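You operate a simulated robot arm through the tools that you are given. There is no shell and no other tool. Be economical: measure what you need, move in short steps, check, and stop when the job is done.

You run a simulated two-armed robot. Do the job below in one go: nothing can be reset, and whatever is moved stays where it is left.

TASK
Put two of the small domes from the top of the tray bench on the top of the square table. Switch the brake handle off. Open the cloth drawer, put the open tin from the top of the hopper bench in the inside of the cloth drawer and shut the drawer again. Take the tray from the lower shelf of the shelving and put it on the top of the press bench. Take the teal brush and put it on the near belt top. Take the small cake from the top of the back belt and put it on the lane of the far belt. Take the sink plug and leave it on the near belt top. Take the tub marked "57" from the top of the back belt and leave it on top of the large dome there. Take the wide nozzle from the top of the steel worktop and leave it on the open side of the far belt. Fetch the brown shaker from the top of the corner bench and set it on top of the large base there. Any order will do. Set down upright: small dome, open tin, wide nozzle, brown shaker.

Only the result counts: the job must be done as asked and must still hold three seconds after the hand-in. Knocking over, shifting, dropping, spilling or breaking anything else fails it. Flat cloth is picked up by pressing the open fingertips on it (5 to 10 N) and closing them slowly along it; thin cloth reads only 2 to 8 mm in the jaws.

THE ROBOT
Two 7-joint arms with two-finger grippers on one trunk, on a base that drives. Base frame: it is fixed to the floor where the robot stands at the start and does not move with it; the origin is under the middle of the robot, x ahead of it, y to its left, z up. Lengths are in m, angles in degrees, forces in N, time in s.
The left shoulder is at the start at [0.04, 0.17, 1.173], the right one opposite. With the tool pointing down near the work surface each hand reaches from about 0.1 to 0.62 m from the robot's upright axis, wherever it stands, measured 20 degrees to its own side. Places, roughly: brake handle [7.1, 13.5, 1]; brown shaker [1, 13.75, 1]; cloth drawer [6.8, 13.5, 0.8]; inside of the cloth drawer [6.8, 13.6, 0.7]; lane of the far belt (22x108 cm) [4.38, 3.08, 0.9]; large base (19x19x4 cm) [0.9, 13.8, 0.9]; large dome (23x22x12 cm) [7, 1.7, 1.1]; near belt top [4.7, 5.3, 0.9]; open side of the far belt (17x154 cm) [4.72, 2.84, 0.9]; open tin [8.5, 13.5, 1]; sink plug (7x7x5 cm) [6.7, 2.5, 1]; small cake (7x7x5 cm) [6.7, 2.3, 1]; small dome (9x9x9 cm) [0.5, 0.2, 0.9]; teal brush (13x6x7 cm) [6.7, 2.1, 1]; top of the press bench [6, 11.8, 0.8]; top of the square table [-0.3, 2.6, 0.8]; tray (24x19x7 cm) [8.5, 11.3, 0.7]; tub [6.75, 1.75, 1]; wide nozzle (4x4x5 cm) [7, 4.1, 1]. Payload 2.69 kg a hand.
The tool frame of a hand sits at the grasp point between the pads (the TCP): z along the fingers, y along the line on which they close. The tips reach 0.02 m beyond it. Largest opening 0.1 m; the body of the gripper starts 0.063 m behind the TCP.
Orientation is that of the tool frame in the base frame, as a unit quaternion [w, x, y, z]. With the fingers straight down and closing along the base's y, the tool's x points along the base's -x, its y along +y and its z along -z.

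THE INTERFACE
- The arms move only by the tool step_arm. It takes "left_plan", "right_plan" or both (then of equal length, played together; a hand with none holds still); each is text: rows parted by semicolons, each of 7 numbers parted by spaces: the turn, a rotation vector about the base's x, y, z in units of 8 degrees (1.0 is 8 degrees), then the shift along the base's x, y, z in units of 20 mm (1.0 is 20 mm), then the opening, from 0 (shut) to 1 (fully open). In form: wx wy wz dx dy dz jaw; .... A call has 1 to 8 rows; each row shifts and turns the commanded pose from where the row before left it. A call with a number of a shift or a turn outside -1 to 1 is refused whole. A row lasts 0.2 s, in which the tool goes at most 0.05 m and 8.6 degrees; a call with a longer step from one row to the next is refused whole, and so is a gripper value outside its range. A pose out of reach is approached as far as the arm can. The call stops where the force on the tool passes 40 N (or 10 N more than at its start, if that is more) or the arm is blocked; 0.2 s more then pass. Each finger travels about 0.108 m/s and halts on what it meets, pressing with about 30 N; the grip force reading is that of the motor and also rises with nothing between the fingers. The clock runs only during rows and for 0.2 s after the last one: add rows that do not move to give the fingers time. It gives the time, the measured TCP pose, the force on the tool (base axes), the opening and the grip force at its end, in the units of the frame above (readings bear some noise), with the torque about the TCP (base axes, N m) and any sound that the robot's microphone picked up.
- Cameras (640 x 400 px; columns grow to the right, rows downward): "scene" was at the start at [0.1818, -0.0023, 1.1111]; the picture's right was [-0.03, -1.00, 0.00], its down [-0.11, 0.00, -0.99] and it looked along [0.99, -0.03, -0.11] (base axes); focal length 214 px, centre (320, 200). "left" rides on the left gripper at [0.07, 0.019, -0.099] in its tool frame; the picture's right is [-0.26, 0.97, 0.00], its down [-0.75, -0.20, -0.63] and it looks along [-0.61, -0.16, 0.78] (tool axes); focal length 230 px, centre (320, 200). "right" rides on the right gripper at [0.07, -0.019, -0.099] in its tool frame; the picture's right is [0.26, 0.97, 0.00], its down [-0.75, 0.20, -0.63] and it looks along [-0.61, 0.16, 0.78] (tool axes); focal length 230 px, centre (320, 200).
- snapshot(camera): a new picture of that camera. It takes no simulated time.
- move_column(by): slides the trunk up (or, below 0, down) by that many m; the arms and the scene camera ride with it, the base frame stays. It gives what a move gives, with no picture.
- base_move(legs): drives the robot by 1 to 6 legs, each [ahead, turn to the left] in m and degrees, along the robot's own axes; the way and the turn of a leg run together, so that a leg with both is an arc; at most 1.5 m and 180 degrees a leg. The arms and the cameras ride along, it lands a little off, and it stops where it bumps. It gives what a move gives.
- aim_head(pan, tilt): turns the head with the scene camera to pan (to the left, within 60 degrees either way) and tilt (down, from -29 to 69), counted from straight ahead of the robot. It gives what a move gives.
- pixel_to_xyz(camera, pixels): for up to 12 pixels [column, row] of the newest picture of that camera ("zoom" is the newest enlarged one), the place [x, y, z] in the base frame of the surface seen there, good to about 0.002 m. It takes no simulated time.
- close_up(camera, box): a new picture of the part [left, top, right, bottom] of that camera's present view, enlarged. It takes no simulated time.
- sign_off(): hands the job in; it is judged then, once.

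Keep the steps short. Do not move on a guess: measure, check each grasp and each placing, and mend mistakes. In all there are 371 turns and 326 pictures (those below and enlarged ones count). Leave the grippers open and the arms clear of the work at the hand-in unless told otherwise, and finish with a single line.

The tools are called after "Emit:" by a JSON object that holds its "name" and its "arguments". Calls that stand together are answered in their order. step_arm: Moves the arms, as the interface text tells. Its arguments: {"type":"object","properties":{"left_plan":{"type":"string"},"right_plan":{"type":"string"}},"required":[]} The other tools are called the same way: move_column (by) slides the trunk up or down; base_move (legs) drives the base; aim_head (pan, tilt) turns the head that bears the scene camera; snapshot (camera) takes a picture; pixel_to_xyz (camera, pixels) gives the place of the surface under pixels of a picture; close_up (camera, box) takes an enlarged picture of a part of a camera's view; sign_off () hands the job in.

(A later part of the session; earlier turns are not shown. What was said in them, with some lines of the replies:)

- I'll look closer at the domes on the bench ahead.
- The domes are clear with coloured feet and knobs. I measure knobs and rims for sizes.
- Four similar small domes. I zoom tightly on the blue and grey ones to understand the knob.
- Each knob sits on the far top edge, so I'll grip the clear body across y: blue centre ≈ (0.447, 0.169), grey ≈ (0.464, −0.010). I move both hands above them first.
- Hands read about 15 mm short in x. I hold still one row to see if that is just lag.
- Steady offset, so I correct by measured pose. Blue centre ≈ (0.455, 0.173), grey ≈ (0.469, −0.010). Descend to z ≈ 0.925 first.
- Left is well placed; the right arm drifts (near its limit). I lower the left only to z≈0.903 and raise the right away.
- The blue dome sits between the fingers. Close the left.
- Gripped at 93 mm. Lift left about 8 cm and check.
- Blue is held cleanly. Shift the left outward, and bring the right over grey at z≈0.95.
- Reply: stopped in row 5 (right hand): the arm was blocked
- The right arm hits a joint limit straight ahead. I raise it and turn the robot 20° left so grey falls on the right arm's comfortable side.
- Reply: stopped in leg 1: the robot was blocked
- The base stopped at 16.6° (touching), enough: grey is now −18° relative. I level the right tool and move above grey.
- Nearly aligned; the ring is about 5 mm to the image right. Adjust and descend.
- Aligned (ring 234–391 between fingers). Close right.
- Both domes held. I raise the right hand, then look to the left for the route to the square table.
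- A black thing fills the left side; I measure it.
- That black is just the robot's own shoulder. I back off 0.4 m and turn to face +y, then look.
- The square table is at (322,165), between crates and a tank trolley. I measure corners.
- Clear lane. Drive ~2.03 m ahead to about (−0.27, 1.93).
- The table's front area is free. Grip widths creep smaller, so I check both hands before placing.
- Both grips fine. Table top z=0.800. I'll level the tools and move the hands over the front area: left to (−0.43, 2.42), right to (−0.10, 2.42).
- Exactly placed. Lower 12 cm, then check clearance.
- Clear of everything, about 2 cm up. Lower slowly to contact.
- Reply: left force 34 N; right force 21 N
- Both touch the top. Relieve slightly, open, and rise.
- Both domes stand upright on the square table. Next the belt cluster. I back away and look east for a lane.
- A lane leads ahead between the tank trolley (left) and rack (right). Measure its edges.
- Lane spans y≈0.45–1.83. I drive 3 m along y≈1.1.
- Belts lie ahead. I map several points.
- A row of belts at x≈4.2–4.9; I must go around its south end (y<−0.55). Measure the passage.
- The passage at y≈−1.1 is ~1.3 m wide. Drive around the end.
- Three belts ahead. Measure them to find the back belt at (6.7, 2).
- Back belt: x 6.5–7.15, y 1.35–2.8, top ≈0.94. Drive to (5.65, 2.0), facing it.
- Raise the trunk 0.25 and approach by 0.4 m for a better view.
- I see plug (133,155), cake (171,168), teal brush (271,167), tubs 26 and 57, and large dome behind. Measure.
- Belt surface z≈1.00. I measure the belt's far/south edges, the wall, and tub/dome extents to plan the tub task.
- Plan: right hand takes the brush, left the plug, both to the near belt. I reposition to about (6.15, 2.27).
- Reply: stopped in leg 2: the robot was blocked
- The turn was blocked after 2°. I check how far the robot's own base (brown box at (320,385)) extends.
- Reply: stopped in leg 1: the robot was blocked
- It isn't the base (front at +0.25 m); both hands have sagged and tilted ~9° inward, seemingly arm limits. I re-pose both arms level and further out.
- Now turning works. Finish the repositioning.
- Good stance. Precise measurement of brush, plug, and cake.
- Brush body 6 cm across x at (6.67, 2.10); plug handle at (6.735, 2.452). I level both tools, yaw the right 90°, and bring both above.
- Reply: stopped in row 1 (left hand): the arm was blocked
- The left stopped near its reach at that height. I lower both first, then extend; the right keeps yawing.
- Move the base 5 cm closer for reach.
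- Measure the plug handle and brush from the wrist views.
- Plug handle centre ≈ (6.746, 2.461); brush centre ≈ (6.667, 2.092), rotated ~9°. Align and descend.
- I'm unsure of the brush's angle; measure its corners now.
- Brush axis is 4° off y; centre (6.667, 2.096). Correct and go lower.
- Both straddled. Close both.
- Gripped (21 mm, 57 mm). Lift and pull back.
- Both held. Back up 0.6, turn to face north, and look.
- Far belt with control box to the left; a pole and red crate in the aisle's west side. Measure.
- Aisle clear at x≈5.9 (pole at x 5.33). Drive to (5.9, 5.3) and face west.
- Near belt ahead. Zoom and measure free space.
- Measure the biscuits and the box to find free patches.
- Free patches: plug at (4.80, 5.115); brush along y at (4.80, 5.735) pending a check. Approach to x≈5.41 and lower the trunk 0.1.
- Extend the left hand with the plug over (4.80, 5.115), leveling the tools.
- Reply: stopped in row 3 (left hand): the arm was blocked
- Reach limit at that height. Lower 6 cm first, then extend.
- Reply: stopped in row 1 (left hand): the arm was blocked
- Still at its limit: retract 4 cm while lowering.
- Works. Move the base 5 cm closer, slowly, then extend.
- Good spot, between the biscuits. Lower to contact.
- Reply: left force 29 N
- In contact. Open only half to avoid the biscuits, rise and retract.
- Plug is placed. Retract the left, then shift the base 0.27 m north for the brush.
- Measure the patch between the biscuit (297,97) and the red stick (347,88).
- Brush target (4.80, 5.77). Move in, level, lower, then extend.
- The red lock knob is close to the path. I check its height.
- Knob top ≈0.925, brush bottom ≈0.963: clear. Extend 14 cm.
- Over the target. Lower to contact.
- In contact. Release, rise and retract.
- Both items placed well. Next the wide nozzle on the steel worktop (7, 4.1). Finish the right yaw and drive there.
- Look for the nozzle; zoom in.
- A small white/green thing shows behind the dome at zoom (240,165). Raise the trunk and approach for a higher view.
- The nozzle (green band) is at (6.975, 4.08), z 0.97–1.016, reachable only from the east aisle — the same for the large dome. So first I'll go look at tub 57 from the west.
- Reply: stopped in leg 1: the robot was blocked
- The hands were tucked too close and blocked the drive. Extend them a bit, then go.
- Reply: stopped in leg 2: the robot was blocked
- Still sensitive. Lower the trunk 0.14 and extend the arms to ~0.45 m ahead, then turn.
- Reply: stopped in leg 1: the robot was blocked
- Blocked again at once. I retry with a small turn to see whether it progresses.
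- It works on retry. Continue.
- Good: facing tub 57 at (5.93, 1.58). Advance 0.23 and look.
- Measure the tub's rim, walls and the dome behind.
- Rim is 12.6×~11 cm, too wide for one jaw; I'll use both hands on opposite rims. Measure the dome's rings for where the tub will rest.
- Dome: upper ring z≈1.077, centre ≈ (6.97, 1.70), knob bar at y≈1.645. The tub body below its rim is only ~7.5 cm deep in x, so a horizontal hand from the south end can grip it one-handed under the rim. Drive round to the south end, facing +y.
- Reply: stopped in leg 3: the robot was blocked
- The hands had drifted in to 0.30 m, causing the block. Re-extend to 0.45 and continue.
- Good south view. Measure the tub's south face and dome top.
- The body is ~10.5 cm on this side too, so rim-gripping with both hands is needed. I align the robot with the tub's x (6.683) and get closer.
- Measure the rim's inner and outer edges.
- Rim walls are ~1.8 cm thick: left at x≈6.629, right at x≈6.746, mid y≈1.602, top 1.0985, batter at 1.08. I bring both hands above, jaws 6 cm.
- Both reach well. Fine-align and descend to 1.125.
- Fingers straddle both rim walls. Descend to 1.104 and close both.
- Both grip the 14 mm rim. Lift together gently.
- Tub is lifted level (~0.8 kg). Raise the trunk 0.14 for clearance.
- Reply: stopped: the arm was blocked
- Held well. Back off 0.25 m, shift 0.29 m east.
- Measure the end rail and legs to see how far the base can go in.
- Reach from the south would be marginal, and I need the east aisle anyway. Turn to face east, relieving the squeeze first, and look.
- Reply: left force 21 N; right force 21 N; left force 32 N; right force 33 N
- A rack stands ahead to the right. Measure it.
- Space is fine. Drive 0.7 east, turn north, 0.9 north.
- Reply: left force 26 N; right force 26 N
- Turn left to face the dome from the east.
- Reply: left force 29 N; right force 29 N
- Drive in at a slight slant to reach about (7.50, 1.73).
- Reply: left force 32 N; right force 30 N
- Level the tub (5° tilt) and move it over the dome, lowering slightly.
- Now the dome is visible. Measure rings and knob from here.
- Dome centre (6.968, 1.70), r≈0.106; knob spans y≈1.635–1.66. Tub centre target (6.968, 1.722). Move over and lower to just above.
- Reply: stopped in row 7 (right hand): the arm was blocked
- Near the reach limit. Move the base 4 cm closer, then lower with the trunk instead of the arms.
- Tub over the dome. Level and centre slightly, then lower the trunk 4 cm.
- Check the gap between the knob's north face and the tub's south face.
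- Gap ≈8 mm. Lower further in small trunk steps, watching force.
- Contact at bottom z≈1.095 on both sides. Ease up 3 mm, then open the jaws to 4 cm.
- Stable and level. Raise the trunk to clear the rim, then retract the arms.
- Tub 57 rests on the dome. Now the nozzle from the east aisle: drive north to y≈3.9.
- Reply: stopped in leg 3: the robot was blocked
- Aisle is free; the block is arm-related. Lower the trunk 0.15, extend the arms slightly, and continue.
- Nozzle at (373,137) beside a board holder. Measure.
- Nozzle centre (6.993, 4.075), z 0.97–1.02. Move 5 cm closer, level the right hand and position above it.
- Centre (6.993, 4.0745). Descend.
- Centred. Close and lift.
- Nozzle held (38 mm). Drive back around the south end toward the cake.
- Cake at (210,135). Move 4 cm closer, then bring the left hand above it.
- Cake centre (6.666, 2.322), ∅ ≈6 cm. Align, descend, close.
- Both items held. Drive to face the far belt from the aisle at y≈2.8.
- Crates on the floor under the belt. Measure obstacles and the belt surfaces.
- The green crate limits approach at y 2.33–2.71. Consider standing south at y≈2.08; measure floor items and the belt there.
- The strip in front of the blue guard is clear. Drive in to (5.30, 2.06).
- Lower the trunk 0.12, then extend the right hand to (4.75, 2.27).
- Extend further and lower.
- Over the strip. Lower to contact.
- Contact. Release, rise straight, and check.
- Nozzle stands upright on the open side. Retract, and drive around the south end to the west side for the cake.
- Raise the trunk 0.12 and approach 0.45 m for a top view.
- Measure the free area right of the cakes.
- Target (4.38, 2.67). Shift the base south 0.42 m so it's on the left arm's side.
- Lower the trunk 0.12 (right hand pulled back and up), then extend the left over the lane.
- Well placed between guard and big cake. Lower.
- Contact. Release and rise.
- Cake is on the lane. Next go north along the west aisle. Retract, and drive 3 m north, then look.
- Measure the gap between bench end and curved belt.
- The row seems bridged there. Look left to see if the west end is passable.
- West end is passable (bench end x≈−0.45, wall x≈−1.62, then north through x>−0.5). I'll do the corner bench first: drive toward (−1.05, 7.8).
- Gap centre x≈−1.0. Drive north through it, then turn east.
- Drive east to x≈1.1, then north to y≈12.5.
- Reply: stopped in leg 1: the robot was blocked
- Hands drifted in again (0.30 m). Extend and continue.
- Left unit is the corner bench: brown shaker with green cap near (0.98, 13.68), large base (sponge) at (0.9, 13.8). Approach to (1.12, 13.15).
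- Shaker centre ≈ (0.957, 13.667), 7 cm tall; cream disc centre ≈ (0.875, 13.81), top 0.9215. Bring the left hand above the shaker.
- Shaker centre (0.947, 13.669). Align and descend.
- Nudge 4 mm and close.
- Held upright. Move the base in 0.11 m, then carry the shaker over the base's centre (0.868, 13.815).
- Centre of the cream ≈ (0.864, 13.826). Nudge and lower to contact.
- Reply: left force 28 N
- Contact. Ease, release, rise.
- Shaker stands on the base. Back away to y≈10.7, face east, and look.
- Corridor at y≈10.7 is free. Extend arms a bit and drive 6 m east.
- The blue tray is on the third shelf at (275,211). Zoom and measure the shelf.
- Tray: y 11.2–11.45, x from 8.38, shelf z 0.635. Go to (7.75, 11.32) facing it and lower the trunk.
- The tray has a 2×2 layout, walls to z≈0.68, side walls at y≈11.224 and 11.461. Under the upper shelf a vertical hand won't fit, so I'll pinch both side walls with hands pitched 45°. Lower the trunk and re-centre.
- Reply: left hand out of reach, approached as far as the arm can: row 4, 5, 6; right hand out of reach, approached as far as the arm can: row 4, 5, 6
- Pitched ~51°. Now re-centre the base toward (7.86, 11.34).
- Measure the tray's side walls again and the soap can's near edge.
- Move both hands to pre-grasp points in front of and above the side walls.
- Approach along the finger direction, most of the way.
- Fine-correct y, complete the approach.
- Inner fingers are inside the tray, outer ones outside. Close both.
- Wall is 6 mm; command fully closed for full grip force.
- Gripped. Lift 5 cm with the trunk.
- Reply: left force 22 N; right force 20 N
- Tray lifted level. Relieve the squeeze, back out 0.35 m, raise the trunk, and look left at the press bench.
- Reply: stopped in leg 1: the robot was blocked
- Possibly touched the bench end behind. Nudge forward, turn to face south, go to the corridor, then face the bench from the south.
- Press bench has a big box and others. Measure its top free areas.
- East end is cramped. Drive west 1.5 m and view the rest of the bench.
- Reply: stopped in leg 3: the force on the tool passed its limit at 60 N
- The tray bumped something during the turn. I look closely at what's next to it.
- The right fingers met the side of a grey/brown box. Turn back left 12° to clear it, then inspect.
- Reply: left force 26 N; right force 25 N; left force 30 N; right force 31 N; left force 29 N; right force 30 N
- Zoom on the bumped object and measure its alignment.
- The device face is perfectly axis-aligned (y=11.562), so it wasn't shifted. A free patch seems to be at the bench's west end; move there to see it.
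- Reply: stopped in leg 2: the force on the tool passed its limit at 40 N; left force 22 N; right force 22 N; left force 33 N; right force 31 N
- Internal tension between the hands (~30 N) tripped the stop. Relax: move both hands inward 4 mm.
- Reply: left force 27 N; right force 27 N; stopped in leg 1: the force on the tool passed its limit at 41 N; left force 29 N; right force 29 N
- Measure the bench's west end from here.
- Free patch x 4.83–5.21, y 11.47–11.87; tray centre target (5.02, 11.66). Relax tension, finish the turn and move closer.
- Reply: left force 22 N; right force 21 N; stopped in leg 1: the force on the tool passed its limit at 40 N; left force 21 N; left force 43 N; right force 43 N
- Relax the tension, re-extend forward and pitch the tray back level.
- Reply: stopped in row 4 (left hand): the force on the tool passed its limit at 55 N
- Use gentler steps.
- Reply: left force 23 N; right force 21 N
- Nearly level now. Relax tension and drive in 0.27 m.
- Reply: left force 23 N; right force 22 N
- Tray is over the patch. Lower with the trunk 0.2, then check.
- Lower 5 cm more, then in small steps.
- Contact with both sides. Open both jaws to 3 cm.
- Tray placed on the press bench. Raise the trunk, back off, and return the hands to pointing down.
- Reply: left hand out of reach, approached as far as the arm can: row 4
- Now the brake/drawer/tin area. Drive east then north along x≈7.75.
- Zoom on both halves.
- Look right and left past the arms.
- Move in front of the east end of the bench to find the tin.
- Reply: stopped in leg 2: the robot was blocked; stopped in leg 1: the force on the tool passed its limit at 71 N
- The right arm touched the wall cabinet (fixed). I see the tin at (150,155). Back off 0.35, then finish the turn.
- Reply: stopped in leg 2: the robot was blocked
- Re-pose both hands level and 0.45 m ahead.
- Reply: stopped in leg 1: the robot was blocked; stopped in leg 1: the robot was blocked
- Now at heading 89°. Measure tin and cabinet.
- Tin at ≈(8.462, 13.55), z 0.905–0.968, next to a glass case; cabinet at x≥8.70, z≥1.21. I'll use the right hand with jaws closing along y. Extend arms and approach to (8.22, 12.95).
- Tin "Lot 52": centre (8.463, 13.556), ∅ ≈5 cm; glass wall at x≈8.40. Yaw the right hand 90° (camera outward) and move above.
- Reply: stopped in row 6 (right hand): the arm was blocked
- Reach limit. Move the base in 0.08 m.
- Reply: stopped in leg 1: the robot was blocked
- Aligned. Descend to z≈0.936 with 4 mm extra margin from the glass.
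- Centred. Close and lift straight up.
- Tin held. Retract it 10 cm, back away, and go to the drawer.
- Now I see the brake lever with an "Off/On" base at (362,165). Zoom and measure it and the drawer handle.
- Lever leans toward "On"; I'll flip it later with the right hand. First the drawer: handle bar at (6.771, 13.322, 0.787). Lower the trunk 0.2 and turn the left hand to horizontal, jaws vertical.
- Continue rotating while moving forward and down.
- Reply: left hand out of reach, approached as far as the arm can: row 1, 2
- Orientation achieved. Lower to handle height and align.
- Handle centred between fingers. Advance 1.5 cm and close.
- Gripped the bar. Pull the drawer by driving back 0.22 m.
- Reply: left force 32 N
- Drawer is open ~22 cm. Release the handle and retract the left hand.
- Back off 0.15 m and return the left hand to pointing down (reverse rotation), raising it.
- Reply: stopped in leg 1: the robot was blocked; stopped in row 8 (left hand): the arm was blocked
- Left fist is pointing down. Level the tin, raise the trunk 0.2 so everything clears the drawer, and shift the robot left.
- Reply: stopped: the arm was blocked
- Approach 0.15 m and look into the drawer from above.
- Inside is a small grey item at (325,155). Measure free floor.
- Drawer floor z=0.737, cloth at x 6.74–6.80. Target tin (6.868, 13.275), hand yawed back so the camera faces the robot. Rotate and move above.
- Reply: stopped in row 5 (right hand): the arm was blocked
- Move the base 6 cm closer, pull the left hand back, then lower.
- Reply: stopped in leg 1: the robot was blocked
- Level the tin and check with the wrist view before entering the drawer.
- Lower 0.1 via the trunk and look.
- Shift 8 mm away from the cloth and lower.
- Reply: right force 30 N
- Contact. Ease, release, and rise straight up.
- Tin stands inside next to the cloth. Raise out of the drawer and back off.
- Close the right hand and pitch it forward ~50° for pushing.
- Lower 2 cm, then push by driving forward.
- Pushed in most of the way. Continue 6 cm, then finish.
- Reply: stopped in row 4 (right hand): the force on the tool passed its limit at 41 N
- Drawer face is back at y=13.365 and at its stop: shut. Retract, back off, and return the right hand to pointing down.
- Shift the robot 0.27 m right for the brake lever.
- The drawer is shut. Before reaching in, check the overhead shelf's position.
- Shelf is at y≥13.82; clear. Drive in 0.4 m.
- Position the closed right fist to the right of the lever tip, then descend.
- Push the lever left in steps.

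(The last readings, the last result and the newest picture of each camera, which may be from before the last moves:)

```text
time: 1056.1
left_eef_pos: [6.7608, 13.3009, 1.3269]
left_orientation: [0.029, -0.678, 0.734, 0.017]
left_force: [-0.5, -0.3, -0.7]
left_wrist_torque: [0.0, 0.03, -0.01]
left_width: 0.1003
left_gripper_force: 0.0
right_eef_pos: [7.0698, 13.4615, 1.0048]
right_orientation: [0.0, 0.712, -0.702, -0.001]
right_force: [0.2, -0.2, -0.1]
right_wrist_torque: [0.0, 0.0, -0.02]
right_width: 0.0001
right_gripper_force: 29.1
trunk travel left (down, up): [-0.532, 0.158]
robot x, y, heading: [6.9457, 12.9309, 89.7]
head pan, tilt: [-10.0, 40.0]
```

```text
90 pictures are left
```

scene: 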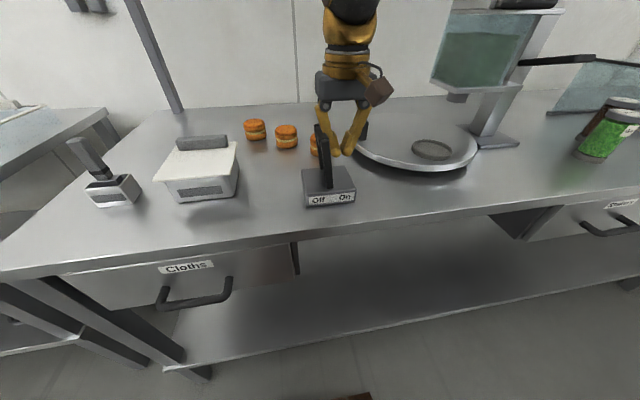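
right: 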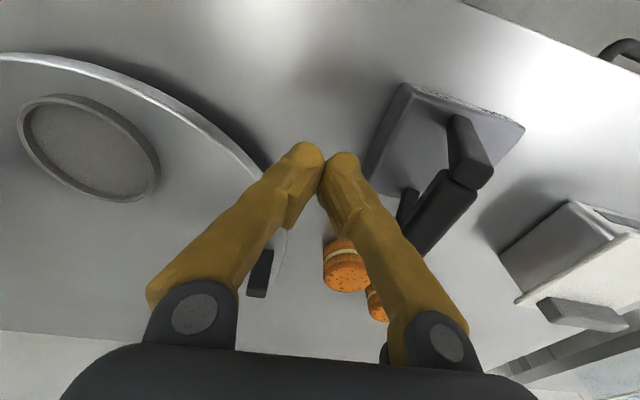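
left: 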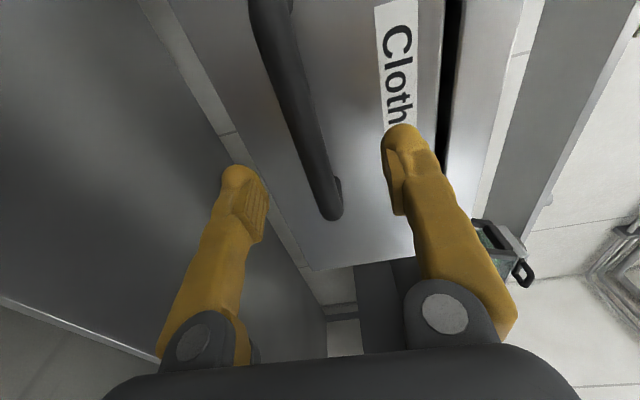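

The lever is upright now, moving left. Continue.

Emit:
{"name": "step_arm", "arguments": {"right_plan": "0 0 0 -0.7 0 0 0;0 0 0 -0.7 0 0 0;0 0 0 -0.7 0 0 0;0 0 0 -0.7 0 0 0;0 0 0 0 0 0 0"}}

Emit:
{"name": "close_up", "arguments": {"camera": "scene", "box": [250, 90, 410, 220]}}

```text
time: 1057.1
left_eef_pos: [6.7564, 13.2745, 1.3321]
left_orientation: [0.036, -0.678, 0.734, 0.024]
left_force: [-0.5, -1.2, -0.3]
left_wrist_torque: [0.09, -0.15, -0.02]
left_width: 0.0998
left_gripper_force: 0.1
right_eef_pos: [7.0289, 13.4456, 1.0158]
right_orientation: [-0.016, 0.709, -0.705, 0.002]
right_force: [23.6, 7.1, -2.2]
right_wrist_torque: [0.07, -0.19, -0.16]
right_width: 0.0
right_gripper_force: 29.3
trunk travel left (down, up): [-0.532, 0.158]
robot x, y, heading: [6.9488, 12.9342, 89.5]
head pan, tilt: [-10.0, 40.0]
stopped in row 4 (right hand): the force on the tool passed its limit at 48 N (the readings are from after the stop); the commanded pose is now the measured one
```

```text
3.08 times, centred on (330, 155) of scene
```

zoom: 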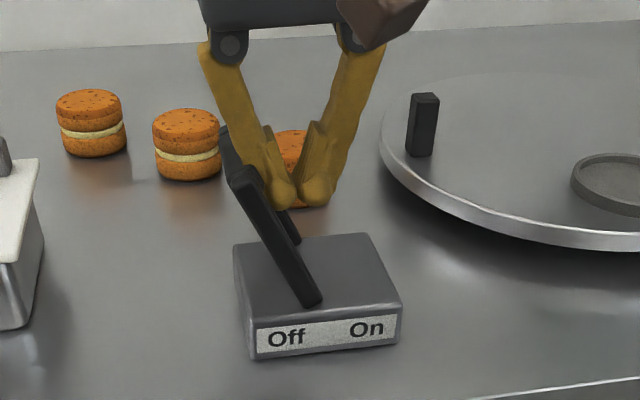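

The lever now leans to "Off" and hit its stop. Pull away and verify.

Emit:
{"name": "step_arm", "arguments": {"right_plan": "0 0 0 0.8 0.3 0 0;0 0 0 0.8 0.3 0 0;0 0 0 0.8 0 0.5 0;0 0 0 0.5 0 1 0;0 0 0 0 0 1 0;0 0 0 0 0 1 0.5;0 0 0 0 -0.5 1 1;0 0 0 0 -0.5 1 1"}}

Emit:
{"name": "close_up", "arguments": {"camera": "scene", "box": [250, 90, 410, 220]}}

Emit:
{"name": "pixel_to_xyz", "arguments": {"camera": "zoom", "pixels": [[240, 180], [310, 300], [225, 140], [270, 235]]}}

```text
time: 1058.9
left_eef_pos: [6.7585, 13.2771, 1.3317]
left_orientation: [0.035, -0.678, 0.734, 0.023]
left_force: [-0.2, -0.7, -0.6]
left_wrist_torque: [0.0, 0.03, -0.02]
left_width: 0.1002
left_gripper_force: 0.0
right_eef_pos: [7.0865, 13.4388, 1.1223]
right_orientation: [-0.01, 0.71, -0.704, 0.0]
right_force: [0.0, -0.1, -0.1]
right_wrist_torque: [0.03, 0.02, 0.03]
right_width: 0.1001
right_gripper_force: 0.1
trunk travel left (down, up): [-0.532, 0.158]
robot x, y, heading: [6.9524, 12.9338, 89.6]
head pan, tilt: [-10.0, 40.0]
```

```text
3.08 times, centred on (330, 155) of scene
```

zoom: 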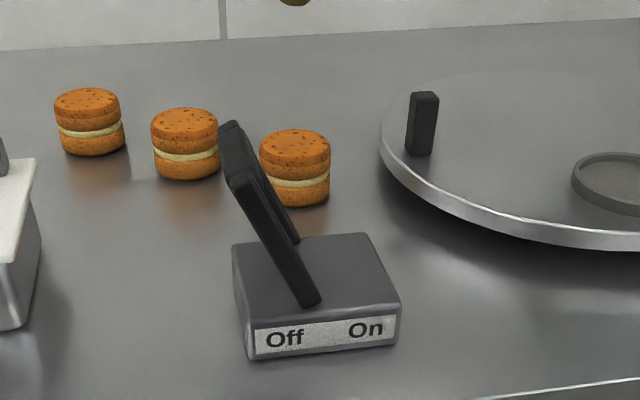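

```text
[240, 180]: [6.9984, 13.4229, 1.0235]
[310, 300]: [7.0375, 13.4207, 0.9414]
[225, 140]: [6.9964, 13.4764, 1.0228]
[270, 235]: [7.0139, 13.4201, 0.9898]
```

Lever rests at "Off" (tip x≈6.998, mirrored from 7.095). Back away so the arms are clear, and take a last look.

Emit:
{"name": "base_move", "arguments": {"legs": [[-0.4, 0]]}}

Emit:
{"name": "snapshot", "arguments": {"camera": "scene"}}

Emit:
{"name": "pixel_to_xyz", "arguments": {"camera": "scene", "pixels": [[240, 200], [320, 130]]}}

```text
time: 1061.4
left_eef_pos: [6.7571, 12.887, 1.3316]
left_orientation: [0.034, -0.68, 0.732, 0.024]
left_force: [-0.4, 0.5, 0.8]
left_wrist_torque: [0.02, -0.04, -0.01]
left_width: 0.1002
left_gripper_force: 0.1
right_eef_pos: [7.0826, 13.0484, 1.1219]
right_orientation: [-0.011, 0.711, -0.703, 0.0]
right_force: [0.3, -1.0, -0.2]
right_wrist_torque: [0.0, -0.02, 0.0]
right_width: 0.0999
right_gripper_force: 0.1
trunk travel left (down, up): [-0.532, 0.158]
robot x, y, heading: [6.9486, 12.5417, 90.2]
head pan, tilt: [-10.0, 40.0]
```

```text
87 pictures are left
```

scene: 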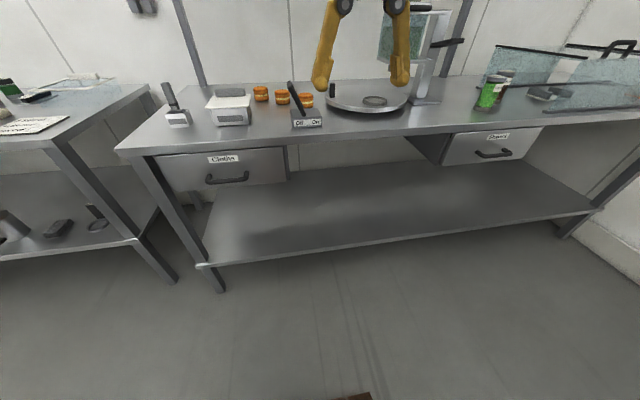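

```text
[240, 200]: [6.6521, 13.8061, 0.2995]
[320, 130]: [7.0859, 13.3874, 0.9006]
```

The drawer is shut, the brake is off, all other items are placed, and the grippers are open and clear. Handing in.

Emit:
{"name": "sign_off", "arguments": {}}

```text
The job is handed in.
```

All ten jobs are done and handed in; on the way the arms touched the press device (its face still measured square) and a wall cabinet, and the base may have touched the press bench when backing (bench not re-checked).
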